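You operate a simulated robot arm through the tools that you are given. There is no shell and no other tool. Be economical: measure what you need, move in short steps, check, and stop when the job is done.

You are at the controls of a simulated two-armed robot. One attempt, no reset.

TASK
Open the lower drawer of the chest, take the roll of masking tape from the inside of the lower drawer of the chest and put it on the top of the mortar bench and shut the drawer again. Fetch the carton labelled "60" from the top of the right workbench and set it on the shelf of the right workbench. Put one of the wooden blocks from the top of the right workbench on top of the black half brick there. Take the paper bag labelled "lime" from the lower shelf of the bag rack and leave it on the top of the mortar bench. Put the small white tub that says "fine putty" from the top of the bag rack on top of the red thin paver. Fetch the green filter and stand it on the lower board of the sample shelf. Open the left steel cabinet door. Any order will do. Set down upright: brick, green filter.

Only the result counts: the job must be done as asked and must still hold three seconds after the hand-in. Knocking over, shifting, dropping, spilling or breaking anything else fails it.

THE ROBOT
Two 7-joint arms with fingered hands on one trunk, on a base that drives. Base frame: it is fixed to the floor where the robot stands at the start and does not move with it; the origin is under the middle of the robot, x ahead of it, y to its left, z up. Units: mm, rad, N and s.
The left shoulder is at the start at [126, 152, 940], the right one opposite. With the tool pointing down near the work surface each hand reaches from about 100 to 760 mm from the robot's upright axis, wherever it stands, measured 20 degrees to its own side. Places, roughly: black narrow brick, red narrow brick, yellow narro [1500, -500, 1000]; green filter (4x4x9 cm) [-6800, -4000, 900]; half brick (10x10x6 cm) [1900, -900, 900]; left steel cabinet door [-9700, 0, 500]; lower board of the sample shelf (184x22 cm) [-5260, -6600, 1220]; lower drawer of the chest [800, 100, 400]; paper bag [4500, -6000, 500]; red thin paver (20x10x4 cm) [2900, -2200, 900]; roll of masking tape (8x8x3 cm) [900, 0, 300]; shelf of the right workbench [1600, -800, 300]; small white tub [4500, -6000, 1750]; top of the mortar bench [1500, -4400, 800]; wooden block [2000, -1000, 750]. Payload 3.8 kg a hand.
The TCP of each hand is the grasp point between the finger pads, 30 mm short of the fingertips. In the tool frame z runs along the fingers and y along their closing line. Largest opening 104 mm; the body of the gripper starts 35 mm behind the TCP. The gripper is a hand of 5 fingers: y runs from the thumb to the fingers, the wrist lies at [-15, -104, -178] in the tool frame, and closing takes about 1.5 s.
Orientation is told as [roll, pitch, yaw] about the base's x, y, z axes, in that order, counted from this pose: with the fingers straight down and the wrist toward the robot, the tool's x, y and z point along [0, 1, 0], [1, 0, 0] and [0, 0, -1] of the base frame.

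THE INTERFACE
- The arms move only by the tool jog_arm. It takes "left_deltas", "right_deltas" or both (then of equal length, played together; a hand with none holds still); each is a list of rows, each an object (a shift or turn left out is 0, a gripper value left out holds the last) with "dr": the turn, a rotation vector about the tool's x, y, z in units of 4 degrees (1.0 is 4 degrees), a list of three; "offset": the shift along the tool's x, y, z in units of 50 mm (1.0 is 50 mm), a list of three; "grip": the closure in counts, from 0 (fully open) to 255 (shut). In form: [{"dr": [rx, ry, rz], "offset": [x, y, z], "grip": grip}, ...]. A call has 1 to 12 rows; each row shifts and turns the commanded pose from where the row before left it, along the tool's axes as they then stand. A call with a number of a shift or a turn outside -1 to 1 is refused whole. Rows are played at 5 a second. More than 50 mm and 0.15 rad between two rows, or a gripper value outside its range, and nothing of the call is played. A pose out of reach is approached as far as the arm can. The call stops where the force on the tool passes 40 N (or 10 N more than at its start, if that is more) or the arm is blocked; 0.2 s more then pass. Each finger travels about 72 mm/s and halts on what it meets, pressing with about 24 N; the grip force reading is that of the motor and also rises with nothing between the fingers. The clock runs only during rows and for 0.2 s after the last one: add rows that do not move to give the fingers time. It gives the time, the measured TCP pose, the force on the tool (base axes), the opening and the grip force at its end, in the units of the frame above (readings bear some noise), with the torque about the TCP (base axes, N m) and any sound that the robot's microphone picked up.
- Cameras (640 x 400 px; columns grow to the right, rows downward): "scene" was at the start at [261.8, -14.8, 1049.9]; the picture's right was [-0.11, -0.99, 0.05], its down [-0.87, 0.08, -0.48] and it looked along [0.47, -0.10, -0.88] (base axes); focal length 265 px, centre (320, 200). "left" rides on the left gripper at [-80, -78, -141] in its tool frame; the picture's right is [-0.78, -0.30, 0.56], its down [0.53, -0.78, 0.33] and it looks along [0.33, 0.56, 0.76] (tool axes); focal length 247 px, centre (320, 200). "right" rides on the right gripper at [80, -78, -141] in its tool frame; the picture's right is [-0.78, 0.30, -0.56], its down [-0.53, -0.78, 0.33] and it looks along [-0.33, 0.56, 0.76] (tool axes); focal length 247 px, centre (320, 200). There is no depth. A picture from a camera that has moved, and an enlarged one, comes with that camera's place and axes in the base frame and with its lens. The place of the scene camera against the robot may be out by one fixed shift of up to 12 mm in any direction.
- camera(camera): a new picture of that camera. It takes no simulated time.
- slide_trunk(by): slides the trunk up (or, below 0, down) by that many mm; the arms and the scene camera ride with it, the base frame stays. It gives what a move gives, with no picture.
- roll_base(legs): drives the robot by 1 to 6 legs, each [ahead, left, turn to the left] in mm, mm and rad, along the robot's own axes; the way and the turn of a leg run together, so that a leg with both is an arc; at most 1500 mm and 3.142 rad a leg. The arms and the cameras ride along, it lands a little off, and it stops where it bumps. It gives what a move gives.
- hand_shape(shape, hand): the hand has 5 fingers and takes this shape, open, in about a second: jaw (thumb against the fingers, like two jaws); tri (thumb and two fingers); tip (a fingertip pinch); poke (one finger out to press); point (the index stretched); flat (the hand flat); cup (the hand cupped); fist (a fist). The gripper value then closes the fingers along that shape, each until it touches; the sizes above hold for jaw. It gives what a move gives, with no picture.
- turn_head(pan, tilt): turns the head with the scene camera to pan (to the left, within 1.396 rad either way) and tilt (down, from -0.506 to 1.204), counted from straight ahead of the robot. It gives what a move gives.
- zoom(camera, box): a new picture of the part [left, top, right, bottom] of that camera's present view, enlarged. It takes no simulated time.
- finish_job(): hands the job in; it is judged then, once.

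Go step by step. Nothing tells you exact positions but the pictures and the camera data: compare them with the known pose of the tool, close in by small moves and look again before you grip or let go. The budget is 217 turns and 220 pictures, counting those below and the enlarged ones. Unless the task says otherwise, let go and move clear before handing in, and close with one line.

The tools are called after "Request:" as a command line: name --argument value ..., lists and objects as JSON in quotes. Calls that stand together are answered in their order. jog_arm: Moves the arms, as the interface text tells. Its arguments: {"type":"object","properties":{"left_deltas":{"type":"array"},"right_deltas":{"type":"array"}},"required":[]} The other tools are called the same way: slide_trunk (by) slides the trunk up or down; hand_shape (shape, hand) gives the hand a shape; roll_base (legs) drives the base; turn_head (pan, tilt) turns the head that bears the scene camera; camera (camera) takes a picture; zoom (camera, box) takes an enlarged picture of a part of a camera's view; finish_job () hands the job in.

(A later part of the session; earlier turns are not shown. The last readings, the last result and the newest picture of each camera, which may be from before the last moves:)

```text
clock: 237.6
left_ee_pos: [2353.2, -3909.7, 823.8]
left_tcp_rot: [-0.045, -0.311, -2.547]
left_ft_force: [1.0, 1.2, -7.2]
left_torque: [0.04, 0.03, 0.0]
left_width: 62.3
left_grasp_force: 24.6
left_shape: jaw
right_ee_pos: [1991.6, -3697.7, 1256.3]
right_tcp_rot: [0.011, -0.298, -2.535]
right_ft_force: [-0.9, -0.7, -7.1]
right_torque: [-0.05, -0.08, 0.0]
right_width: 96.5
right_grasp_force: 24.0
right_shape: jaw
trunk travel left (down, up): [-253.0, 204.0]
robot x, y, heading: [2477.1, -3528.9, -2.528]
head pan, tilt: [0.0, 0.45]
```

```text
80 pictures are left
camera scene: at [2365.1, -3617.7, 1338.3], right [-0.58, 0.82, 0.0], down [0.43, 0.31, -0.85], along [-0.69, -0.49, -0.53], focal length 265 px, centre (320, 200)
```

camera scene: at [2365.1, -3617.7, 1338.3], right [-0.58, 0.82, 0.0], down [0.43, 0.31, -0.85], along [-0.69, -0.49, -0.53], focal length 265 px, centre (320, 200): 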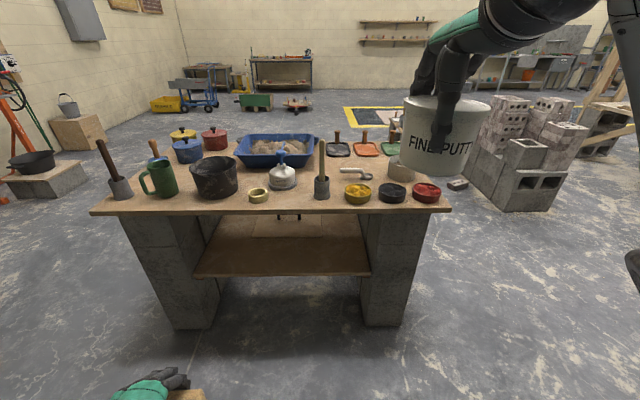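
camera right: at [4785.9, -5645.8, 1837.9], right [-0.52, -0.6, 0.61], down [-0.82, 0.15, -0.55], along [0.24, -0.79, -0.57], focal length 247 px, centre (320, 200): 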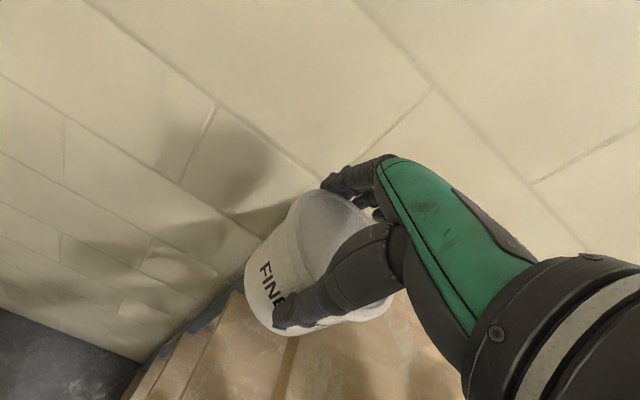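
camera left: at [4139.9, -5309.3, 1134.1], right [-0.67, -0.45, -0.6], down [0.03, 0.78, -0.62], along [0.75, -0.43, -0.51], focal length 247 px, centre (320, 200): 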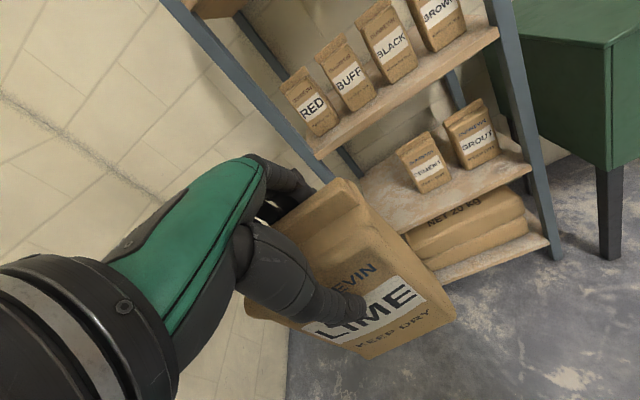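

Raise the trunk, align the bag laterally between tape and pestle, then approach.

Request:
slide_trunk --by 165

Request:
jog_arm --left_deltas '[{"dr": [-0.4, 0, 0], "offset": [-0.85, 0, 0]}, {"dr": [-0.4, 0, 0], "offset": [-0.85, 0, 0]}, {"dr": [-0.3, 0, 0], "offset": [-0.8, 0, 0]}, {}]'

Request:
roll_base --legs '[[390, 0, 0]]'

Request:
camera --camera "left"

```text
clock: 239.5
left_ee_pos: [2352.7, -3909.8, 990.3]
left_tcp_rot: [-0.045, -0.311, -2.548]
left_ft_force: [-0.3, -0.9, -6.7]
left_torque: [0.03, -0.02, 0.0]
left_width: 62.5
left_grasp_force: 24.5
left_shape: jaw
right_ee_pos: [1989.9, -3698.9, 1420.9]
right_tcp_rot: [0.008, -0.299, -2.535]
right_ft_force: [-1.2, 0.1, -7.4]
right_torque: [-0.1, -0.11, 0.0]
right_width: 96.7
right_grasp_force: 23.9
right_shape: jaw
trunk travel left (down, up): [-418.0, 39.0]
robot x, y, heading: [2472.3, -3530.2, -2.526]
head pan, tilt: [0.0, 0.45]
```

```text
clock: 240.5
left_ee_pos: [2286.2, -3806.3, 995.2]
left_tcp_rot: [-0.047, -0.389, -2.545]
left_ft_force: [0.6, -0.4, -6.8]
left_torque: [0.04, -0.04, 0.04]
left_width: 62.2
left_grasp_force: 23.6
left_shape: jaw
right_ee_pos: [1991.1, -3699.5, 1421.6]
right_tcp_rot: [0.009, -0.299, -2.537]
right_ft_force: [0.2, 0.2, -7.0]
right_torque: [-0.08, -0.08, 0.01]
right_width: 96.4
right_grasp_force: 23.7
right_shape: jaw
trunk travel left (down, up): [-418.0, 39.0]
robot x, y, heading: [2478.7, -3533.2, -2.524]
head pan, tilt: [0.0, 0.45]
```

```text
clock: 242.9
left_ee_pos: [1970.2, -4025.4, 995.6]
left_tcp_rot: [-0.047, -0.39, -2.554]
left_ft_force: [-0.3, 0.8, -7.2]
left_torque: [0.03, -0.03, 0.0]
left_width: 62.2
left_grasp_force: 23.9
left_shape: jaw
right_ee_pos: [1677.5, -3913.1, 1423.1]
right_tcp_rot: [0.008, -0.3, -2.541]
right_ft_force: [0.0, 0.1, -7.0]
right_torque: [-0.06, -0.08, 0.0]
right_width: 96.6
right_grasp_force: 23.9
right_shape: jaw
trunk travel left (down, up): [-418.0, 39.0]
robot x, y, heading: [2161.8, -3754.6, -2.536]
head pan, tilt: [0.0, 0.45]
```

```text
79 pictures are left
camera left: at [2035.5, -3893.4, 1099.7], right [-0.38, 0.71, -0.59], down [0.77, -0.11, -0.63], along [-0.51, -0.7, -0.51], focal length 247 px, centre (320, 200)
```

left: 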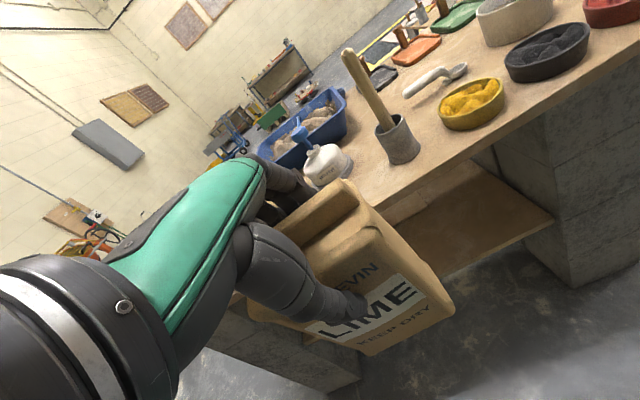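

Clear path between kettle and pestle. Advance 277 mm over the bench.

Request:
jog_arm --left_deltas '[{"offset": [0, 0.855, 0.352]}, {"offset": [0, 0.855, 0.352]}, {"offset": [0, 0.855, 0.352]}, {"offset": [0, 0.855, 0.352]}, {"offset": [0, 0.855, 0.352]}, {"offset": [0, 0.855, 0.352]}, {}]'

Request:
camera --camera "left"

Request:
camera --camera "scene"

```text
clock: 243.8
left_ee_pos: [1940.8, -4043.0, 896.2]
left_tcp_rot: [-0.049, -0.135, -2.557]
left_ft_force: [1.1, 0.7, -7.5]
left_torque: [0.06, 0.06, 0.03]
left_width: 62.4
left_grasp_force: 24.4
left_shape: jaw
right_ee_pos: [1677.0, -3914.6, 1419.8]
right_tcp_rot: [0.008, -0.293, -2.542]
right_ft_force: [0.6, 0.8, -6.8]
right_torque: [-0.1, -0.09, 0.01]
right_width: 96.5
right_grasp_force: 23.9
right_shape: jaw
trunk travel left (down, up): [-418.0, 39.0]
robot x, y, heading: [2161.4, -3752.6, -2.531]
head pan, tilt: [0.0, 0.45]
stopped in row 4 (left hand): the arm was blocked; the commanded pose is now the measured one
```

```text
78 pictures are left
camera left: at [1980.6, -3927.2, 1029.8], right [-0.26, 0.79, -0.55], down [0.89, -0.03, -0.46], along [-0.38, -0.61, -0.69], focal length 247 px, centre (320, 200)
```

left: 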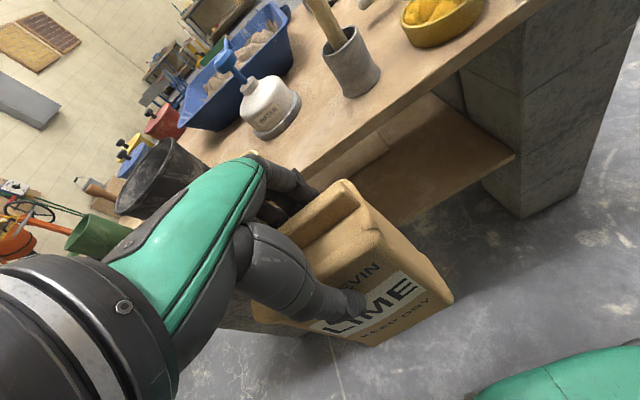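

```text
77 pictures are left
camera scene: at [2089.7, -3809.9, 1519.6], right [-0.57, 0.82, 0.0], down [0.36, 0.25, -0.9], along [-0.74, -0.51, -0.44], focal length 265 px, centre (320, 200)
```

scene: 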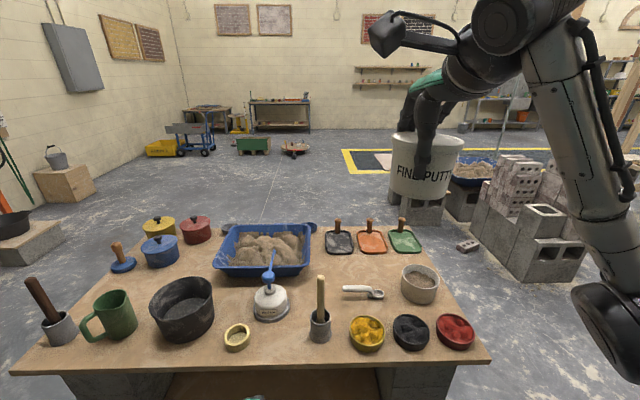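

The wrist limit bit again with the trunk high. Lower the trunk and raise the hand relative to it instead.

Request:
slide_trunk --by -190

Request:
jog_arm --left_deltas '[{"offset": [0, 0.1, -0.95]}, {"offset": [0, 0.1, -0.95]}, {"offset": [0, 0.1, -0.95]}, {"offset": [0, 0.1, -0.95]}, {"offset": [0, 0.1, -0.95]}, {"offset": [0, 0.1, -0.95]}, {"dr": [-0.9, 0, 0]}, {"dr": [-0.9, 0, 0]}, {"dr": [-0.9, 0, 0]}, {"dr": [-0.9, 0, 0]}, {}]'

```text
clock: 245.8
left_ee_pos: [1939.1, -4042.6, 708.2]
left_tcp_rot: [-0.048, -0.141, -2.555]
left_ft_force: [-0.1, 0.9, -7.0]
left_torque: [-0.03, 0.06, 0.01]
left_width: 62.2
left_grasp_force: 24.0
left_shape: jaw
right_ee_pos: [1675.6, -3914.9, 1231.4]
right_tcp_rot: [0.009, -0.297, -2.544]
right_ft_force: [0.2, -0.3, -6.8]
right_torque: [-0.1, -0.06, 0.01]
right_width: 96.4
right_grasp_force: 23.5
right_shape: jaw
trunk travel left (down, up): [-228.0, 229.0]
robot x, y, heading: [2161.5, -3753.7, -2.534]
head pan, tilt: [0.0, 0.45]
```

```text
clock: 246.9
left_ee_pos: [1977.5, -4021.3, 795.4]
left_tcp_rot: [0.035, 0.094, -2.615]
left_ft_force: [0.0, -0.2, -7.1]
left_torque: [-0.03, 0.25, 0.03]
left_width: 62.5
left_grasp_force: 23.8
left_shape: jaw
left hand out of reach, approached as far as the arm can: row 3, 4, 5
right_ee_pos: [1675.0, -3914.8, 1230.8]
right_tcp_rot: [0.006, -0.294, -2.543]
right_ft_force: [-0.4, -0.4, -6.6]
right_torque: [-0.06, -0.1, 0.07]
right_width: 96.3
right_grasp_force: 23.2
right_shape: jaw
trunk travel left (down, up): [-228.0, 229.0]
robot x, y, heading: [2156.3, -3751.9, -2.533]
head pan, tilt: [0.0, 0.45]
stopped in row 5 (left hand): the arm was blocked; the commanded pose is now the measured one
```

The left hand is too close to the body. Back the base up, extend the arm forward and up, re-tilt, then drive in.

Request:
roll_base --legs '[[-330, 0, 0]]'

Request:
jog_arm --left_deltas '[{"offset": [0, 0.85, -0.3]}, {"offset": [0, 0.85, -0.4]}, {"offset": [0, 0.7, -0.7]}, {"offset": [0, 0.7, -0.7]}, {"offset": [0, 0.7, -0.7]}, {"offset": [0, 0.5, -0.8]}, {"offset": [0, 0, -0.8]}, {}]'

Request:
jog_arm --left_deltas '[{"dr": [-0.9, 0, 0]}, {"dr": [-0.9, 0, 0]}, {"dr": [-0.9, 0, 0]}, {"dr": [-0.9, 0, 0]}, {"dr": [-0.9, 0, 0]}, {"dr": [-0.9, 0, 0]}, {}]'

```text
clock: 249.1
left_ee_pos: [2254.6, -3828.2, 797.3]
left_tcp_rot: [0.037, 0.094, -2.618]
left_ft_force: [-0.3, 0.4, -6.8]
left_torque: [-0.04, 0.18, -0.02]
left_width: 62.2
left_grasp_force: 23.9
left_shape: jaw
right_ee_pos: [1950.6, -3720.4, 1230.9]
right_tcp_rot: [0.007, -0.298, -2.547]
right_ft_force: [0.0, -0.1, -6.7]
right_torque: [-0.09, -0.09, 0.0]
right_width: 96.5
right_grasp_force: 23.9
right_shape: jaw
trunk travel left (down, up): [-228.0, 229.0]
robot x, y, heading: [2438.0, -3561.4, -2.537]
head pan, tilt: [0.0, 0.45]
```

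```text
clock: 249.6
left_ee_pos: [2293.0, -3810.1, 745.6]
left_tcp_rot: [0.052, 0.346, -2.626]
left_ft_force: [-0.9, -0.9, -6.8]
left_torque: [-0.09, 0.32, -0.01]
left_width: 62.7
left_grasp_force: 23.9
left_shape: jaw
right_ee_pos: [1950.7, -3720.1, 1229.0]
right_tcp_rot: [0.006, -0.292, -2.549]
right_ft_force: [-0.2, -0.2, -6.4]
right_torque: [-0.06, -0.1, -0.02]
right_width: 96.5
right_grasp_force: 24.7
right_shape: jaw
trunk travel left (down, up): [-228.0, 229.0]
robot x, y, heading: [2434.0, -3558.4, -2.541]
head pan, tilt: [0.0, 0.45]
stopped in row 2 (left hand): the arm was blocked; the commanded pose is now the measured one
```

```text
clock: 251.2
left_ee_pos: [2292.0, -3810.0, 747.8]
left_tcp_rot: [0.049, -0.035, -2.643]
left_ft_force: [-0.7, -1.1, -7.7]
left_torque: [0.03, 0.1, -0.02]
left_width: 63.1
left_grasp_force: 23.8
left_shape: jaw
right_ee_pos: [1950.7, -3720.8, 1230.9]
right_tcp_rot: [0.006, -0.293, -2.548]
right_ft_force: [-0.1, 0.7, -6.5]
right_torque: [-0.09, -0.12, -0.01]
right_width: 96.3
right_grasp_force: 24.2
right_shape: jaw
trunk travel left (down, up): [-228.0, 229.0]
robot x, y, heading: [2439.6, -3558.3, -2.538]
head pan, tilt: [0.0, 0.45]
```

Try freeing the left elbow by moving the hand outward and up.

Request:
jog_arm --left_deltas '[{"offset": [0.8, 0, -0.4]}, {"offset": [0.8, 0.2, -0.4]}, {"offset": [0.6, 0.4, -0.6]}, {"offset": [0, 0.7, -0.6]}, {"offset": [0, 0.7, -0.6]}, {"offset": [0, 0.7, -0.6]}, {"offset": [0, 0.7, -0.6]}, {}]'

Request:
turn_head --pan 0.3 --tilt 0.9

Request:
camera --camera "scene"

```text
clock: 253.0
left_ee_pos: [2178.4, -3988.4, 910.9]
left_tcp_rot: [0.048, -0.033, -2.643]
left_ft_force: [0.3, -0.1, -7.6]
left_torque: [0.03, 0.13, -0.02]
left_width: 62.9
left_grasp_force: 24.1
left_shape: jaw
left hand out of reach, approached as far as the arm can: row 1, 2, 3
right_ee_pos: [1952.6, -3720.2, 1230.2]
right_tcp_rot: [0.006, -0.295, -2.549]
right_ft_force: [-0.6, -0.3, -7.2]
right_torque: [-0.11, -0.11, -0.02]
right_width: 96.6
right_grasp_force: 24.3
right_shape: jaw
trunk travel left (down, up): [-228.0, 229.0]
robot x, y, heading: [2441.3, -3558.6, -2.537]
head pan, tilt: [0.0, 0.45]
```

```text
clock: 253.9
left_ee_pos: [2178.3, -3988.6, 910.9]
left_tcp_rot: [0.049, -0.033, -2.642]
left_ft_force: [-0.1, 1.2, -6.6]
left_torque: [0.0, 0.09, 0.02]
left_width: 62.7
left_grasp_force: 23.9
left_shape: jaw
right_ee_pos: [1951.2, -3721.4, 1228.6]
right_tcp_rot: [0.007, -0.295, -2.548]
right_ft_force: [0.7, -0.5, -7.4]
right_torque: [-0.08, -0.1, -0.05]
right_width: 96.3
right_grasp_force: 24.3
right_shape: jaw
trunk travel left (down, up): [-228.0, 229.0]
robot x, y, heading: [2434.7, -3558.4, -2.541]
head pan, tilt: [0.3, 0.901]
```

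```text
76 pictures are left
camera scene: at [2349.2, -3656.4, 1273.4], right [-0.78, 0.62, -0.04], down [0.55, 0.66, -0.51], along [-0.29, -0.42, -0.86], focal length 265 px, centre (320, 200)
```

scene: 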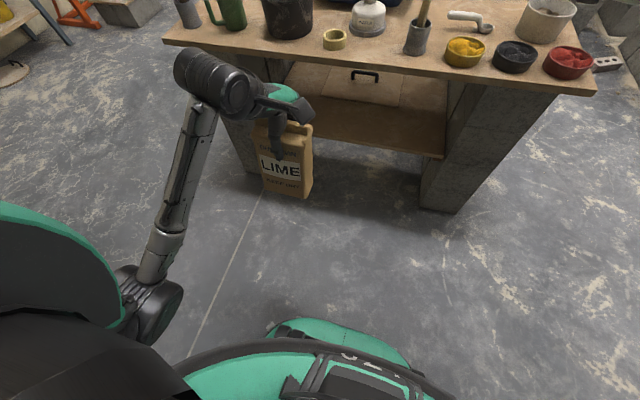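

Arm freed. Raise to z≈990, straighten yaw, re-tilt to make the bag upright, and shift right.

Request:
jog_arm --left_deltas '[{"offset": [0, 0.5, -0.8]}, {"offset": [0, 0.4, -0.8]}, {"dr": [0, 0, -0.75]}, {"dr": [0, -0.7, -0.75]}, {"dr": [-1, 0, 0], "offset": [-0.6, 0, 0]}, {"dr": [-1, 0, 0], "offset": [-0.6, 0, 0]}, {"dr": [-1, 0, 0], "offset": [-0.6, 0, 0]}, {"dr": [-1, 0, 0]}, {"dr": [-0.8, 0, 0]}, {}]'

Request:
camera --camera "left"

```text
clock: 256.1
left_ee_pos: [2087.3, -3930.8, 992.9]
left_tcp_rot: [-0.003, -0.375, -2.538]
left_ft_force: [-0.6, 0.5, -6.7]
left_torque: [0.1, -0.05, 0.0]
left_width: 62.4
left_grasp_force: 23.3
left_shape: jaw
right_ee_pos: [1951.7, -3721.9, 1229.3]
right_tcp_rot: [0.005, -0.292, -2.547]
right_ft_force: [-0.2, 0.0, -6.7]
right_torque: [-0.1, -0.12, 0.0]
right_width: 96.5
right_grasp_force: 24.0
right_shape: jaw
trunk travel left (down, up): [-228.0, 229.0]
robot x, y, heading: [2436.0, -3558.9, -2.532]
head pan, tilt: [0.3, 0.901]
```

```text
75 pictures are left
camera left: at [2142.7, -3795.5, 1096.7], right [-0.38, 0.68, -0.62], down [0.8, -0.1, -0.59], along [-0.47, -0.72, -0.51], focal length 247 px, centre (320, 200)
```

left: 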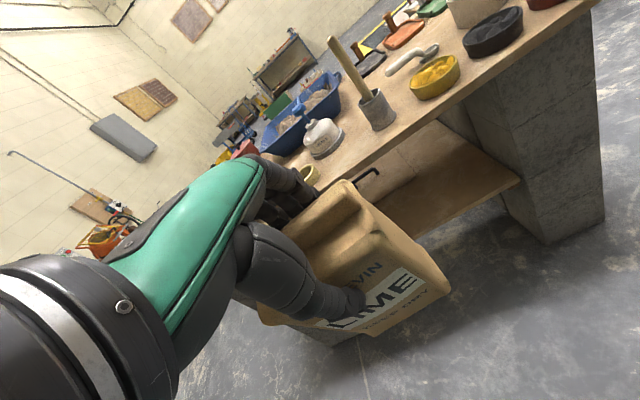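

The bag has swung slightly in the grip (upright near tilt 0.2). Correct the tilt and drive in over the bench.

Request:
jog_arm --left_deltas '[{"dr": [0.85, 0, 0]}, {"dr": [0.85, 0, 0]}, {"dr": [0.8, 0, 0]}, {}]'

Request:
roll_base --legs '[[395, 0, 0]]'

Request:
camera --camera "scene"

Request:
camera --camera "left"

```text
clock: 257.1
left_ee_pos: [2086.0, -3931.3, 993.1]
left_tcp_rot: [-0.005, -0.199, -2.538]
left_ft_force: [-0.6, -0.6, -6.5]
left_torque: [0.02, 0.04, -0.03]
left_width: 62.5
left_grasp_force: 24.8
left_shape: jaw
right_ee_pos: [1950.5, -3721.0, 1230.1]
right_tcp_rot: [0.006, -0.293, -2.548]
right_ft_force: [0.0, -0.4, -6.7]
right_torque: [-0.05, -0.11, -0.06]
right_width: 96.4
right_grasp_force: 24.6
right_shape: jaw
trunk travel left (down, up): [-228.0, 229.0]
robot x, y, heading: [2439.5, -3557.5, -2.537]
head pan, tilt: [0.3, 0.901]
```

```text
clock: 259.6
left_ee_pos: [1757.2, -4157.8, 991.9]
left_tcp_rot: [-0.003, -0.197, -2.538]
left_ft_force: [0.4, 0.1, -7.3]
left_torque: [0.04, 0.01, -0.01]
left_width: 62.8
left_grasp_force: 23.5
left_shape: jaw
right_ee_pos: [1621.8, -3947.1, 1231.3]
right_tcp_rot: [0.009, -0.294, -2.548]
right_ft_force: [-0.2, -0.3, -7.3]
right_torque: [-0.1, -0.1, 0.02]
right_width: 96.5
right_grasp_force: 23.5
right_shape: jaw
trunk travel left (down, up): [-228.0, 229.0]
robot x, y, heading: [2106.2, -3787.5, -2.54]
head pan, tilt: [0.3, 0.901]
```

```text
74 pictures are left
camera scene: at [2020.5, -3882.7, 1273.4], right [-0.78, 0.62, -0.04], down [0.55, 0.66, -0.51], along [-0.29, -0.42, -0.86], focal length 265 px, centre (320, 200)
```

scene: 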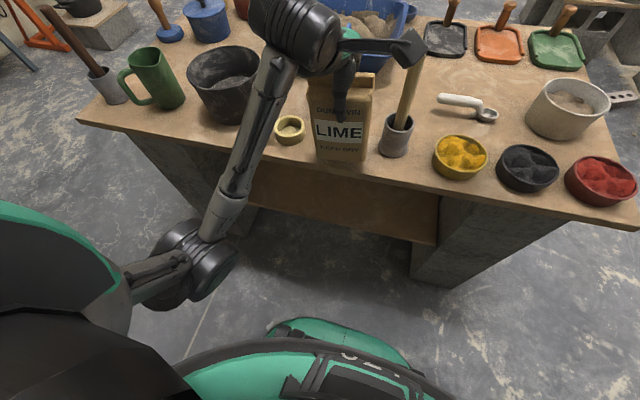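

```text
73 pictures are left
camera left: at [1797.2, -4033.4, 1116.4], right [-0.29, 0.74, -0.6], down [0.88, -0.04, -0.48], along [-0.38, -0.67, -0.64], focal length 247 px, centre (320, 200)
```

left: 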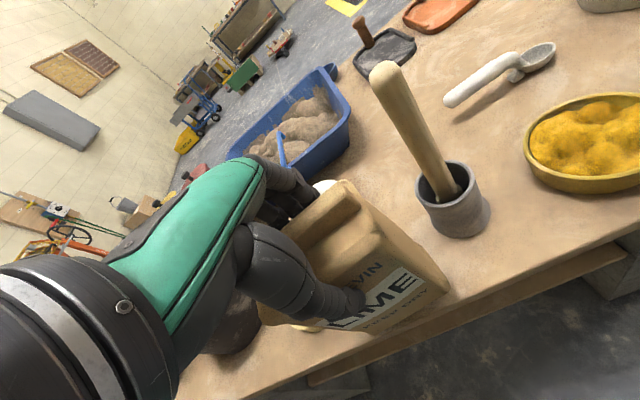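

Shift slightly and lower the bag until contact.

Request:
jog_arm --left_deltas '[{"offset": [0.2, 0.5, 0.1]}, {"offset": [0, -0.1, 0.48]}, {"offset": [0, -0.04, 0.2]}, {"offset": [0, -0.02, 0.1]}, {}]'

Request:
zoom --camera "scene" --box '[240, 60, 460, 200]'

```text
clock: 260.7
left_ee_pos: [1739.9, -4181.7, 961.8]
left_tcp_rot: [-0.01, -0.227, -2.536]
left_ft_force: [0.6, -0.6, 21.3]
left_torque: [0.63, -0.58, -0.03]
left_width: 61.7
left_grasp_force: 23.7
left_shape: jaw
right_ee_pos: [1623.7, -3945.8, 1229.5]
right_tcp_rot: [0.007, -0.291, -2.547]
right_ft_force: [-0.8, -0.3, -7.8]
right_torque: [-0.05, -0.1, 0.05]
right_width: 96.7
right_grasp_force: 23.9
right_shape: jaw
trunk travel left (down, up): [-228.0, 229.0]
robot x, y, heading: [2112.5, -3792.1, -2.543]
head pan, tilt: [0.3, 0.901]
stopped in row 5 (left hand): the force on the tool passed its limit at 41 N (the readings are from after the stop); the commanded pose is now the measured one
```

```text
2.86 times, centred on (350, 130) of scene
camera zoom: at [2021.1, -3881.8, 1273.4], right [-0.78, 0.62, -0.04], down [0.55, 0.66, -0.51], along [-0.29, -0.42, -0.86], focal length 756 px, centre (234, 400)
```

zoom: 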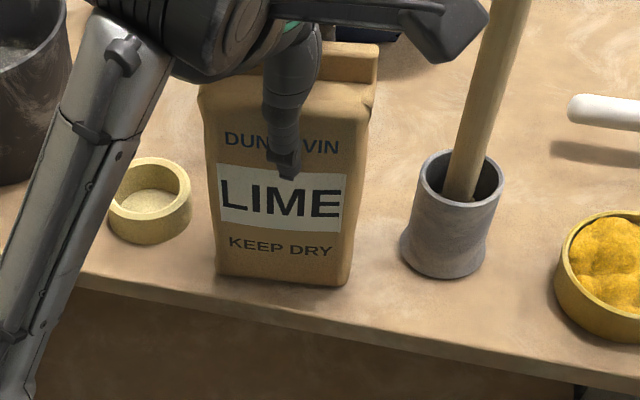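

Bag stands on the bench between tape and pestle. Ease and release.

Request:
jog_arm --left_deltas '[{"dr": [0.5, 0, 0], "offset": [0, 0, -0.05]}, {"grip": 100}, {}, {"grip": 0}, {}, {}]'

Request:
zoom --camera "scene" --box '[240, 60, 460, 200]'

```text
clock: 262.1
left_ee_pos: [1743.4, -4180.3, 960.6]
left_tcp_rot: [-0.006, -0.181, -2.536]
left_ft_force: [0.6, -0.5, -0.1]
left_torque: [0.0, 0.01, 0.01]
left_width: 104.0
left_grasp_force: 0.0
left_shape: jaw
right_ee_pos: [1623.8, -3948.3, 1230.1]
right_tcp_rot: [0.007, -0.294, -2.547]
right_ft_force: [0.3, 1.2, -6.4]
right_torque: [-0.09, -0.07, -0.01]
right_width: 96.4
right_grasp_force: 23.6
right_shape: jaw
trunk travel left (down, up): [-228.0, 229.0]
robot x, y, heading: [2111.5, -3785.7, -2.543]
head pan, tilt: [0.3, 0.901]
```

```text
2.86 times, centred on (350, 130) of scene
camera zoom: at [2020.7, -3882.3, 1273.4], right [-0.78, 0.62, -0.04], down [0.55, 0.66, -0.51], along [-0.29, -0.42, -0.86], focal length 756 px, centre (234, 400)
```

zoom: 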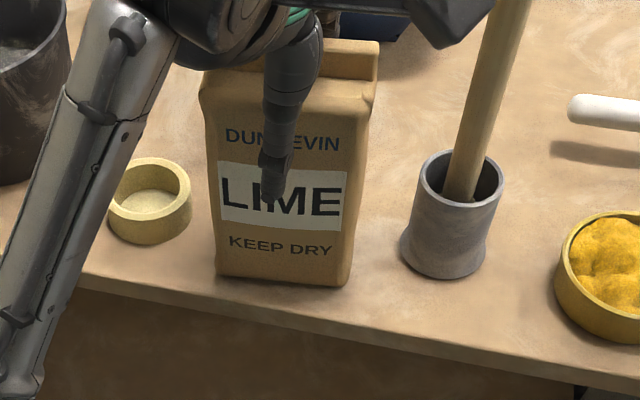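

Standing free. Lift the hand straight up and back away.

Request:
jog_arm --left_deltas '[{"offset": [0, 0.1, -0.55]}, {"offset": [0, 0.17, -0.93]}, {"offset": [0, 0.17, -0.93]}, {"offset": [0, 0.1, -0.5]}, {}]'

Request:
roll_base --legs '[[-500, 0, 0]]'

Request:
turn_head --pan -1.3 --tilt 0.1

Request:
camera --camera "scene"

```text
clock: 263.3
left_ee_pos: [1743.5, -4182.7, 1108.3]
left_tcp_rot: [-0.007, -0.182, -2.533]
left_ft_force: [0.0, -0.8, -1.3]
left_torque: [-0.03, 0.01, -0.03]
left_width: 103.6
left_grasp_force: 0.0
left_shape: jaw
right_ee_pos: [1622.0, -3946.1, 1230.6]
right_tcp_rot: [0.007, -0.294, -2.548]
right_ft_force: [-0.5, 0.1, -6.7]
right_torque: [-0.08, -0.13, 0.0]
right_width: 96.2
right_grasp_force: 24.1
right_shape: jaw
trunk travel left (down, up): [-228.0, 229.0]
robot x, y, heading: [2108.4, -3786.6, -2.537]
head pan, tilt: [0.3, 0.901]
```

```text
clock: 266.3
left_ee_pos: [2153.2, -3898.9, 1108.2]
left_tcp_rot: [-0.005, -0.18, -2.538]
left_ft_force: [0.1, -0.1, 0.5]
left_torque: [0.02, -0.03, -0.05]
left_width: 103.9
left_grasp_force: 0.0
left_shape: jaw
right_ee_pos: [2033.7, -3663.6, 1230.1]
right_tcp_rot: [0.007, -0.293, -2.55]
right_ft_force: [1.1, -0.8, -7.8]
right_torque: [-0.08, -0.09, 0.01]
right_width: 96.5
right_grasp_force: 24.2
right_shape: jaw
trunk travel left (down, up): [-228.0, 229.0]
robot x, y, heading: [2520.9, -3501.0, -2.54]
head pan, tilt: [0.3, 0.901]
```

```text
clock: 267.9
left_ee_pos: [2153.6, -3899.3, 1109.4]
left_tcp_rot: [-0.007, -0.182, -2.537]
left_ft_force: [-0.3, -0.5, 0.5]
left_torque: [0.0, -0.01, 0.0]
left_width: 103.8
left_grasp_force: 0.1
left_shape: jaw
right_ee_pos: [2034.2, -3663.4, 1229.8]
right_tcp_rot: [0.007, -0.294, -2.55]
right_ft_force: [-0.1, -0.6, -7.2]
right_torque: [-0.06, -0.11, -0.01]
right_width: 96.6
right_grasp_force: 23.8
right_shape: jaw
trunk travel left (down, up): [-228.0, 229.0]
robot x, y, heading: [2521.1, -3507.6, -2.537]
head pan, tilt: [-1.3, 0.099]
```

```text
70 pictures are left
camera scene: at [2399.8, -3486.7, 1350.2], right [0.64, 0.76, 0.13], down [0.19, 0.01, -0.98], along [-0.75, 0.65, -0.14], focal length 265 px, centre (320, 200)
```

scene: 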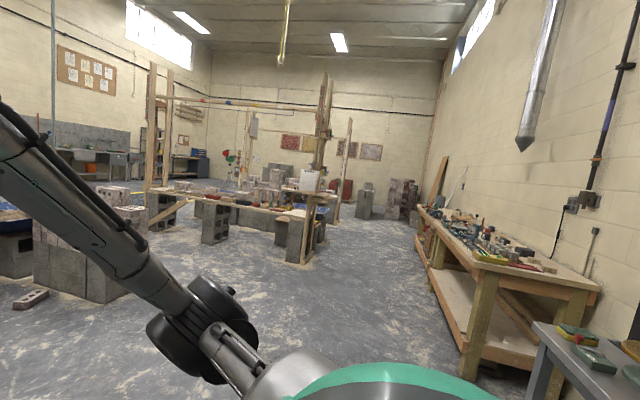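

Bag placed. Turn toward the steel bench with the paver.

Request:
roll_base --legs '[[0, 0, -2.456]]'

Request:
turn_head --pan 0 --tilt 0.2

Request:
camera --camera "scene"

```text
clock: 274.2
left_ee_pos: [2572.6, -2966.3, 1109.8]
left_tcp_rot: [-0.007, -0.182, 1.256]
left_ft_force: [-0.5, -0.4, 0.1]
left_torque: [0.0, 0.04, -0.01]
left_width: 103.8
left_grasp_force: 0.0
left_shape: jaw
right_ee_pos: [2811.4, -3081.4, 1228.4]
right_tcp_rot: [0.008, -0.294, 1.242]
right_ft_force: [0.2, -0.1, -7.2]
right_torque: [-0.04, 0.13, 0.02]
right_width: 96.4
right_grasp_force: 24.8
right_shape: jaw
trunk travel left (down, up): [-228.0, 229.0]
robot x, y, heading: [2520.8, -3505.0, 1.252]
head pan, tilt: [-1.3, 0.099]
```

```text
clock: 275.7
left_ee_pos: [2572.9, -2968.0, 1109.8]
left_tcp_rot: [-0.007, -0.182, 1.257]
left_ft_force: [-0.5, -0.4, -0.3]
left_torque: [-0.01, 0.0, 0.02]
left_width: 103.7
left_grasp_force: 0.1
left_shape: jaw
right_ee_pos: [2811.6, -3082.2, 1229.0]
right_tcp_rot: [0.008, -0.293, 1.242]
right_ft_force: [-0.3, 0.8, -7.2]
right_torque: [0.02, 0.1, -0.06]
right_width: 96.2
right_grasp_force: 24.3
right_shape: jaw
trunk travel left (down, up): [-228.0, 229.0]
robot x, y, heading: [2519.4, -3506.0, 1.255]
head pan, tilt: [0.0, 0.201]
```

```text
69 pictures are left
camera scene: at [2576.5, -3356.7, 1331.5], right [0.95, -0.31, 0.0], down [-0.1, -0.32, -0.94], along [0.3, 0.9, -0.33], focal length 265 px, centre (320, 200)
```

scene: 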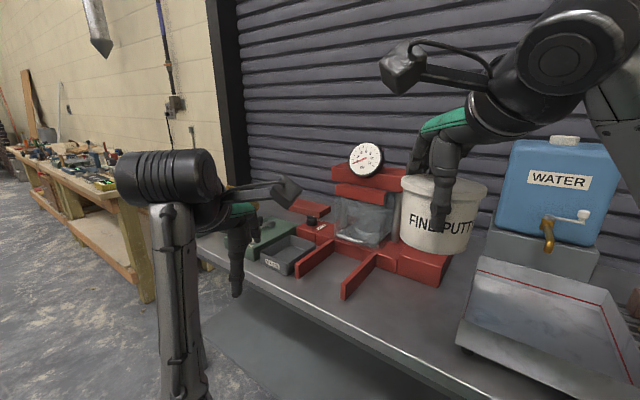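

Request:
jog_arm --left_deltas '[{"offset": [0.5, -0.8, 0]}, {"offset": [0.5, -0.8, 0]}, {"offset": [0.5, -0.8, 0]}, {"offset": [0, -0.8, 0]}, {}]'

Request:
zoom --camera "scene" --box '[180, 140, 460, 315]'

```text
clock: 277.1
left_ee_pos: [2465.6, -3025.1, 1080.3]
left_tcp_rot: [0.035, -0.264, 1.272]
left_ft_force: [-0.3, -0.3, -0.5]
left_torque: [-0.01, -0.02, -0.02]
left_width: 103.8
left_grasp_force: 0.0
left_shape: jaw
left hand out of reach, approached as far as the arm can: row 1, 2, 3, 4
right_ee_pos: [2810.1, -3081.6, 1228.6]
right_tcp_rot: [0.005, -0.288, 1.242]
right_ft_force: [0.0, 0.3, -6.0]
right_torque: [-0.02, 0.13, 0.02]
right_width: 96.6
right_grasp_force: 24.2
right_shape: jaw
trunk travel left (down, up): [-228.0, 229.0]
robot x, y, heading: [2521.2, -3504.1, 1.254]
head pan, tilt: [0.0, 0.201]
stopped in row 5 (left hand): the arm was blocked; the commanded pose is now the measured one
```

```text
2.29 times, centred on (320, 228) of scene
camera zoom: at [2576.4, -3356.8, 1331.5], right [0.95, -0.31, 0.0], down [-0.1, -0.32, -0.94], along [0.29, 0.9, -0.33], focal length 605 px, centre (320, 137)
```

zoom: 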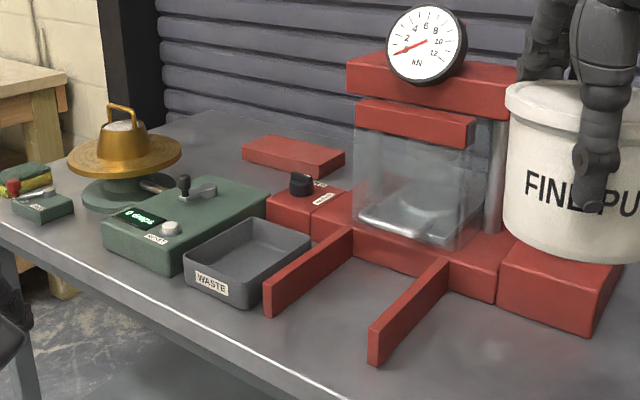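

The red paver lies flat at the back of the steel bench, left of the press: about (2870,-2260). Bench front faces heading 0.65; reposition squarely.

Request:
roll_base --legs '[[-130, 0, 0], [0, 0, -0.6], [0, 900, 0]]'

Request:
turn_head --pan -0.2 --tilt 0.35

Request:
camera --camera "scene"

```text
clock: 284.4
left_ee_pos: [2174.3, -2481.9, 1078.9]
left_tcp_rot: [0.034, -0.262, 0.649]
left_ft_force: [0.6, -0.6, -1.0]
left_torque: [0.0, 0.0, -0.01]
left_width: 103.9
left_grasp_force: 0.1
left_shape: jaw
right_ee_pos: [2422.2, -2729.6, 1231.3]
right_tcp_rot: [0.007, -0.292, 0.623]
right_ft_force: [-0.2, -0.3, -6.8]
right_torque: [0.07, 0.15, 0.02]
right_width: 96.4
right_grasp_force: 23.9
right_shape: jaw
trunk travel left (down, up): [-228.0, 229.0]
robot x, y, heading: [1938.8, -2903.8, 0.629]
head pan, tilt: [0.0, 0.201]
```

```text
clock: 285.1
left_ee_pos: [2174.1, -2482.5, 1078.2]
left_tcp_rot: [0.036, -0.264, 0.649]
left_ft_force: [0.3, -0.1, 0.5]
left_torque: [0.01, 0.01, 0.02]
left_width: 104.0
left_grasp_force: 0.0
left_shape: jaw
right_ee_pos: [2423.0, -2728.3, 1229.8]
right_tcp_rot: [0.009, -0.292, 0.623]
right_ft_force: [-0.7, 0.8, -7.2]
right_torque: [0.05, 0.09, 0.03]
right_width: 96.3
right_grasp_force: 23.7
right_shape: jaw
trunk travel left (down, up): [-228.0, 229.0]
robot x, y, heading: [1937.4, -2902.1, 0.633]
head pan, tilt: [-0.201, 0.351]
```

```text
67 pictures are left
camera scene: at [2082.7, -2830.6, 1317.9], right [0.42, -0.91, 0.03], down [-0.41, -0.22, -0.88], along [0.81, 0.36, -0.47], focal length 265 px, centre (320, 200)
```

scene: 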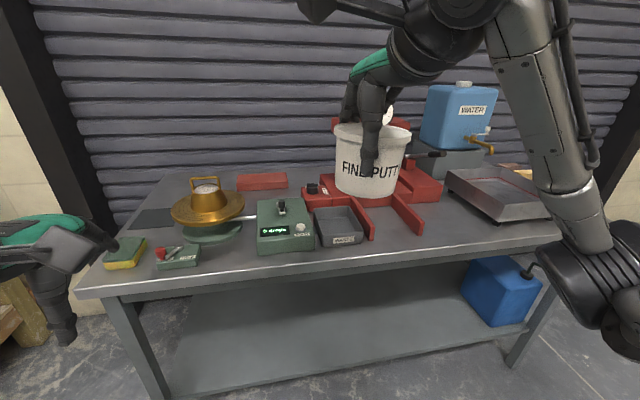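

Paver top ≈ (2885,-2214, 882). Align laterally, drive in, then extend the right arm over it.

Request:
roll_base --legs '[[0, 125, 0.02], [340, 0, 0]]'

Request:
jog_arm --right_deltas '[{"offset": [0, 0.85, 0.26]}, {"offset": [0, 0.85, 0.26]}, {"offset": [0, 0.85, 0.26]}, {"offset": [0, 0.85, 0.26]}, {"offset": [0, 0.6, 0.7]}, {"offset": [0, 0.6, 0.7]}, {}]'

Request:
camera --camera "right"

```text
clock: 288.2
left_ee_pos: [2359.5, -2174.2, 1079.2]
left_tcp_rot: [0.037, -0.262, 0.666]
left_ft_force: [-0.3, 0.0, 0.9]
left_torque: [-0.02, -0.01, -0.01]
left_width: 103.8
left_grasp_force: 0.1
left_shape: jaw
right_ee_pos: [2612.2, -2418.0, 1230.4]
right_tcp_rot: [0.007, -0.294, 0.636]
right_ft_force: [0.4, 0.3, -7.8]
right_torque: [0.1, 0.11, -0.01]
right_width: 96.4
right_grasp_force: 23.6
right_shape: jaw
trunk travel left (down, up): [-228.0, 229.0]
robot x, y, heading: [2131.8, -2596.5, 0.645]
head pan, tilt: [-0.201, 0.351]
```

```text
clock: 289.8
left_ee_pos: [2359.6, -2174.2, 1079.5]
left_tcp_rot: [0.037, -0.262, 0.664]
left_ft_force: [0.8, -0.4, -1.3]
left_torque: [0.0, 0.0, 0.01]
left_width: 103.6
left_grasp_force: 0.0
left_shape: jaw
right_ee_pos: [2817.9, -2264.6, 1179.6]
right_tcp_rot: [0.008, -0.293, 0.639]
right_ft_force: [0.3, -0.4, -6.4]
right_torque: [0.07, 0.12, 0.02]
right_width: 96.6
right_grasp_force: 23.9
right_shape: jaw
trunk travel left (down, up): [-228.0, 229.0]
robot x, y, heading: [2135.5, -2597.6, 0.648]
head pan, tilt: [-0.201, 0.351]
```

```text
66 pictures are left
camera right: at [2676.6, -2269.4, 1292.7], right [0.56, -0.55, 0.61], down [-0.2, -0.81, -0.55], along [0.8, 0.18, -0.57], focal length 247 px, centre (320, 200)
```

right: 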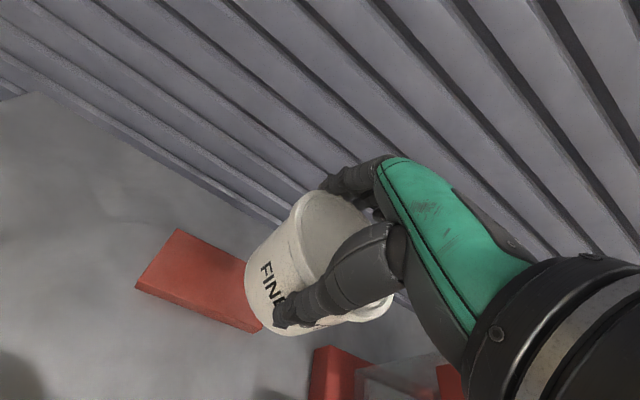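

Paver centre ≈ (2887,-2203). Move over it and descend.

Request:
jog_arm --right_deltas '[{"offset": [0.06, 0.79, 0.24]}, {"offset": [0.06, 0.79, 0.24]}, {"offset": [0, -0.26, 0.86]}, {"offset": [0, -0.26, 0.86]}, {"offset": [0, -0.26, 0.86]}, {"offset": [0, -0.26, 0.86]}, {}]'

Request:
camera --camera "right"

```text
clock: 291.4
left_ee_pos: [2361.0, -2173.8, 1078.9]
left_tcp_rot: [0.037, -0.263, 0.665]
left_ft_force: [0.2, 0.3, 0.4]
left_torque: [-0.03, -0.01, 0.01]
left_width: 104.0
left_grasp_force: 0.0
left_shape: jaw
right_ee_pos: [2856.8, -2231.5, 996.5]
right_tcp_rot: [0.009, -0.292, 0.639]
right_ft_force: [-0.3, 0.4, -6.7]
right_torque: [0.04, 0.11, 0.01]
right_width: 96.3
right_grasp_force: 24.4
right_shape: jaw
right hand out of reach, approached as far as the arm can: row 2
trunk travel left (down, up): [-228.0, 229.0]
robot x, y, heading: [2134.3, -2598.1, 0.649]
head pan, tilt: [-0.201, 0.351]
```

```text
65 pictures are left
camera right: at [2716.3, -2235.2, 1109.8], right [0.56, -0.55, 0.61], down [-0.2, -0.81, -0.55], along [0.8, 0.18, -0.57], focal length 247 px, centre (320, 200)
```

right: 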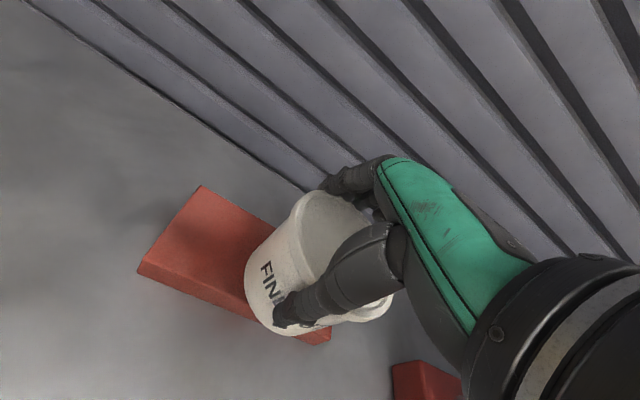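

Request:
jog_arm --right_deltas '[{"offset": [0.08, 0.6, 0.18]}, {"offset": [0, -0.17, 0.57]}, {"offset": [0, -0.06, 0.2]}, {"offset": [0, -0.03, 0.1]}, {}]'

Request:
camera --camera "right"

```text
clock: 292.6
left_ee_pos: [2355.5, -2175.8, 1081.3]
left_tcp_rot: [0.035, -0.267, 0.668]
left_ft_force: [0.0, -0.5, 1.0]
left_torque: [0.01, 0.0, -0.01]
left_width: 103.9
left_grasp_force: 0.0
left_shape: jaw
right_ee_pos: [2866.1, -2215.2, 962.2]
right_tcp_rot: [0.006, -0.31, 0.639]
right_ft_force: [0.4, 4.9, 27.5]
right_torque: [0.03, -0.27, 0.14]
right_width: 96.8
right_grasp_force: 24.2
right_shape: jaw
right hand out of reach, approached as far as the arm can: row 1
trunk travel left (down, up): [-228.0, 229.0]
robot x, y, heading: [2136.1, -2600.5, 0.645]
head pan, tilt: [-0.201, 0.351]
```

```text
64 pictures are left
camera right: at [2724.3, -2219.9, 1074.9], right [0.56, -0.56, 0.62], down [-0.19, -0.81, -0.56], along [0.81, 0.19, -0.56], focal length 247 px, centre (320, 200)
```

right: 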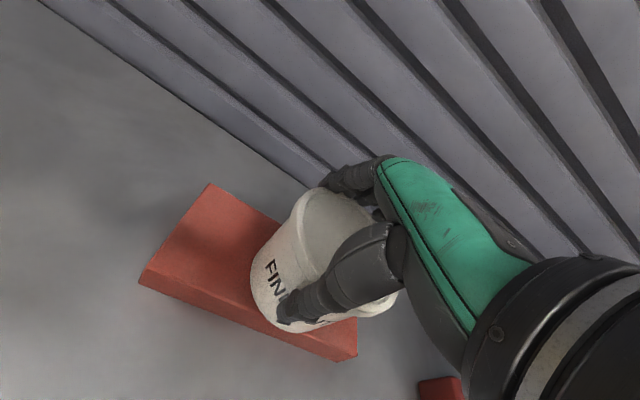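

Contact with the paver, but 15 mm short of its centre. Lift 8 mm, nudge the base 15 mm forward, lower again.

Request:
jog_arm --right_deltas '[{"offset": [0, 0.05, -0.2]}, {}]'

Request:
roll_base --legs '[[17, 0, 0]]'

Request:
jog_arm --right_deltas '[{"offset": [0, -0.03, 0.1]}, {"offset": [0, -0.02, 0.07]}, {"offset": [0, -0.01, 0.05]}, {}]'

Request:
camera --camera "right"

```text
clock: 293.2
left_ee_pos: [2357.0, -2173.3, 1080.6]
left_tcp_rot: [0.035, -0.264, 0.668]
left_ft_force: [-0.2, 0.5, -0.4]
left_torque: [0.01, -0.01, 0.0]
left_width: 103.8
left_grasp_force: 0.0
left_shape: jaw
right_ee_pos: [2866.6, -2215.5, 964.4]
right_tcp_rot: [0.005, -0.294, 0.636]
right_ft_force: [-3.8, 4.4, 12.2]
right_torque: [0.42, -0.72, 0.25]
right_width: 96.6
right_grasp_force: 24.2
right_shape: jaw
trunk travel left (down, up): [-228.0, 229.0]
robot x, y, heading: [2136.0, -2595.8, 0.647]
head pan, tilt: [-0.201, 0.351]
```

```text
clock: 293.9
left_ee_pos: [2372.8, -2166.9, 1080.7]
left_tcp_rot: [0.035, -0.266, 0.665]
left_ft_force: [0.6, 0.6, -0.4]
left_torque: [0.02, 0.0, 0.03]
left_width: 103.7
left_grasp_force: 0.0
left_shape: jaw
right_ee_pos: [2882.4, -2206.9, 963.2]
right_tcp_rot: [0.006, -0.294, 0.634]
right_ft_force: [-1.9, -3.5, 13.2]
right_torque: [0.27, -0.43, -0.06]
right_width: 96.4
right_grasp_force: 24.1
right_shape: jaw
trunk travel left (down, up): [-228.0, 229.0]
robot x, y, heading: [2144.2, -2588.4, 0.645]
head pan, tilt: [-0.201, 0.351]
```

```text
clock: 294.9
left_ee_pos: [2369.7, -2166.1, 1080.4]
left_tcp_rot: [0.035, -0.267, 0.664]
left_ft_force: [-0.3, 0.2, 0.0]
left_torque: [-0.04, 0.0, 0.0]
left_width: 103.7
left_grasp_force: 0.0
left_shape: jaw
right_ee_pos: [2882.0, -2207.1, 961.4]
right_tcp_rot: [0.006, -0.311, 0.637]
right_ft_force: [5.9, 1.8, 31.0]
right_torque: [-0.05, 0.02, -0.1]
right_width: 96.5
right_grasp_force: 23.8
right_shape: jaw
trunk travel left (down, up): [-228.0, 229.0]
robot x, y, heading: [2146.7, -2586.8, 0.648]
head pan, tilt: [-0.201, 0.351]
```

```text
63 pictures are left
camera right: at [2740.0, -2211.9, 1074.0], right [0.55, -0.56, 0.62], down [-0.2, -0.81, -0.56], along [0.81, 0.19, -0.56], focal length 247 px, centre (320, 200)
```

right: 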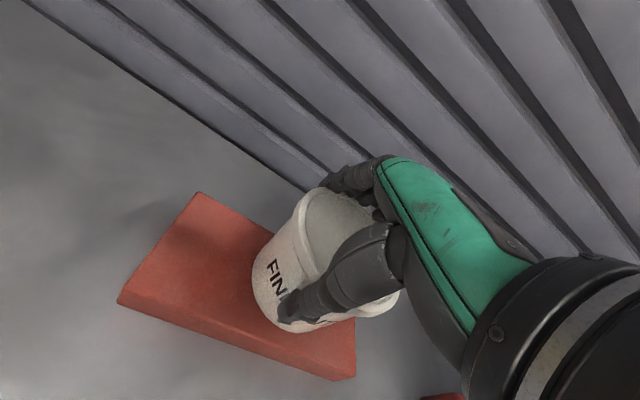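

Tub rests centred on the paver, which hasn't moved. Ease, open fully and lift carefully.

Request:
jog_arm --right_deltas '[{"offset": [0, 0.01, -0.06]}, {"grip": 0}, {}, {}, {}, {"offset": [0, 0.05, -0.19]}, {"offset": [0, 0.05, -0.19]}, {}]'

Request:
camera --camera "right"

```text
clock: 296.8
left_ee_pos: [2374.8, -2163.3, 1079.2]
left_tcp_rot: [0.037, -0.264, 0.663]
left_ft_force: [0.6, -0.8, 0.1]
left_torque: [0.01, 0.01, -0.04]
left_width: 103.9
left_grasp_force: 0.0
left_shape: jaw
right_ee_pos: [2883.1, -2206.2, 971.9]
right_tcp_rot: [0.005, -0.289, 0.635]
right_ft_force: [-1.0, -0.5, -0.5]
right_torque: [0.01, -0.03, 0.0]
right_width: 103.8
right_grasp_force: 0.1
right_shape: jaw
trunk travel left (down, up): [-228.0, 229.0]
robot x, y, heading: [2146.3, -2589.8, 0.647]
head pan, tilt: [-0.201, 0.351]
```

```text
62 pictures are left
camera right: at [2742.6, -2210.5, 1086.3], right [0.56, -0.55, 0.61], down [-0.21, -0.81, -0.54], along [0.8, 0.18, -0.57], focal length 247 px, centre (320, 200)
```

right: 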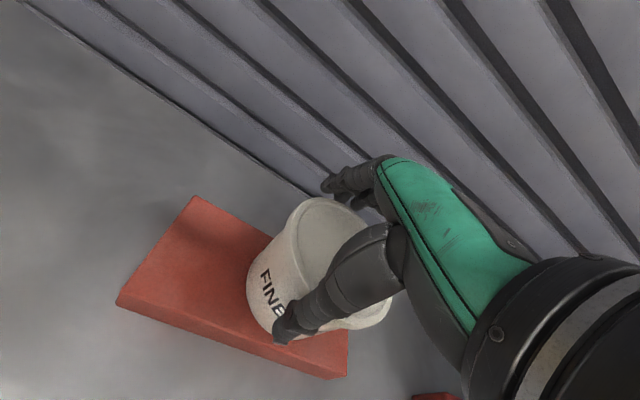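

Released cleanly. Lift away, back off, and slide left to the right workbench.

Request:
jog_arm --right_deltas '[{"offset": [0, 0.26, -0.86]}, {"offset": [0, 0.26, -0.86]}, {"offset": [0, 0.26, -0.86]}, {"offset": [0, 0.26, -0.86]}, {"offset": [0, -0.5, -0.3]}, {"offset": [0, -0.8, -0.3]}, {"offset": [0, -0.8, -0.3]}, {"offset": [0, -0.8, -0.3]}, {}]'

Request:
roll_base --legs '[[-280, 0, 0], [0, 1450, 0]]'

Request:
turn_head --pan 0 --tilt 0.35

Request:
camera --camera "scene"

```text
clock: 298.8
left_ee_pos: [2373.4, -2164.7, 1080.0]
left_tcp_rot: [0.037, -0.26, 0.665]
left_ft_force: [0.8, -0.2, -0.5]
left_torque: [-0.02, 0.01, 0.01]
left_width: 103.9
left_grasp_force: 0.2
left_shape: jaw
right_ee_pos: [2749.3, -2311.2, 1164.2]
right_tcp_rot: [0.005, -0.292, 0.636]
right_ft_force: [0.2, 0.3, 0.6]
right_torque: [-0.02, -0.03, -0.01]
right_width: 103.9
right_grasp_force: 0.1
right_shape: jaw
right hand out of reach, approached as far as the arm can: row 3, 4
trunk travel left (down, up): [-228.0, 229.0]
robot x, y, heading: [2148.7, -2589.3, 0.641]
head pan, tilt: [-0.201, 0.351]
```

```text
clock: 307.4
left_ee_pos: [1266.2, -1189.7, 1079.3]
left_tcp_rot: [0.037, -0.264, 0.687]
left_ft_force: [-0.4, -0.6, -0.5]
left_torque: [-0.01, -0.01, -0.01]
left_width: 104.1
left_grasp_force: 0.1
left_shape: jaw
right_ee_pos: [1646.1, -1329.8, 1163.1]
right_tcp_rot: [0.004, -0.294, 0.657]
right_ft_force: [-0.5, -0.1, 0.9]
right_torque: [-0.01, -0.02, -0.01]
right_width: 104.0
right_grasp_force: 0.0
right_shape: jaw
trunk travel left (down, up): [-228.0, 229.0]
robot x, y, heading: [1049.1, -1623.2, 0.662]
head pan, tilt: [-0.201, 0.351]
```

```text
clock: 308.2
left_ee_pos: [1266.4, -1190.5, 1078.8]
left_tcp_rot: [0.036, -0.264, 0.687]
left_ft_force: [0.2, -0.4, -0.4]
left_torque: [0.03, 0.03, 0.02]
left_width: 103.9
left_grasp_force: 0.0
left_shape: jaw
right_ee_pos: [1645.9, -1329.9, 1163.3]
right_tcp_rot: [0.004, -0.293, 0.656]
right_ft_force: [0.1, -1.0, 0.1]
right_torque: [0.03, -0.01, 0.01]
right_width: 104.1
right_grasp_force: 0.0
right_shape: jaw
trunk travel left (down, up): [-228.0, 229.0]
robot x, y, heading: [1049.9, -1617.2, 0.664]
head pan, tilt: [0.0, 0.351]
```

```text
61 pictures are left
camera scene: at [1178.0, -1526.7, 1317.7], right [0.62, -0.79, 0.0], down [-0.37, -0.29, -0.88], along [0.69, 0.55, -0.47], focal length 265 px, centre (320, 200)
```

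scene: 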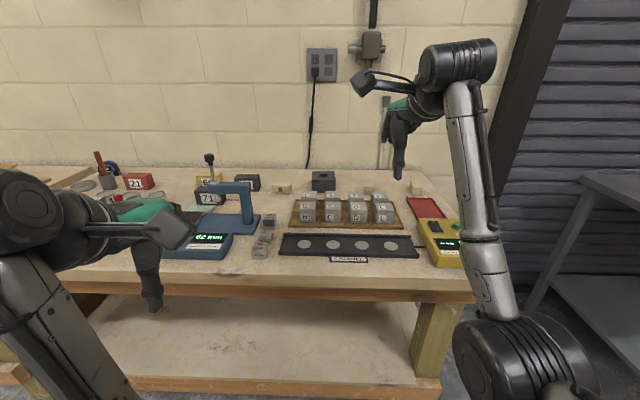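

Request:
zoom --camera "scene" --box '[60, 140, 300, 290]'

Request:
zoom --camera "scene" --box '[240, 150, 480, 290]'

```text
2.67 times, centred on (180, 215) of scene
camera zoom: at [1178.0, -1526.7, 1317.7], right [0.62, -0.79, 0.0], down [-0.37, -0.29, -0.88], along [0.69, 0.55, -0.47], focal length 706 px, centre (693, 160)
```

zoom: 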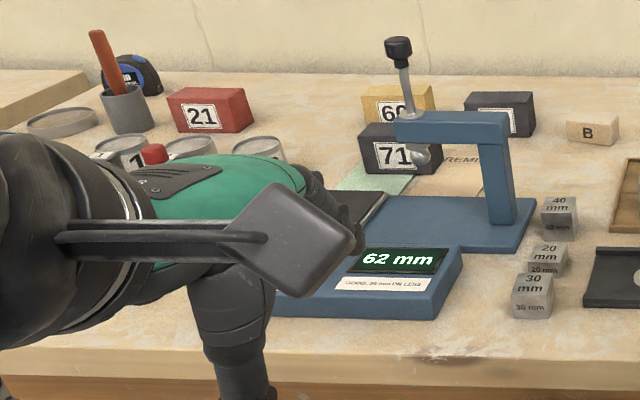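

```text
2.67 times, centred on (360, 220) of scene
camera zoom: at [1178.0, -1526.7, 1317.7], right [0.62, -0.79, 0.0], down [-0.37, -0.29, -0.88], along [0.69, 0.55, -0.47], focal length 706 px, centre (213, 147)
```

zoom: 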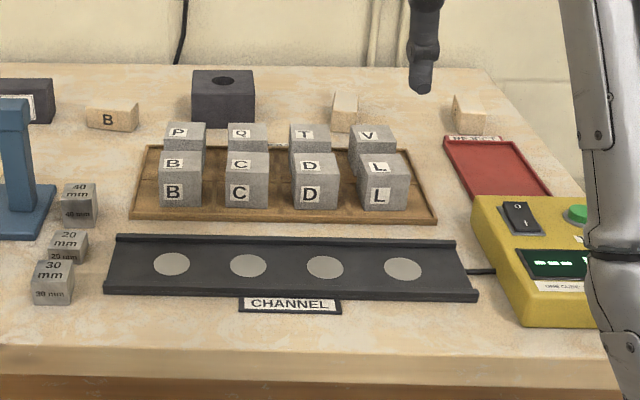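

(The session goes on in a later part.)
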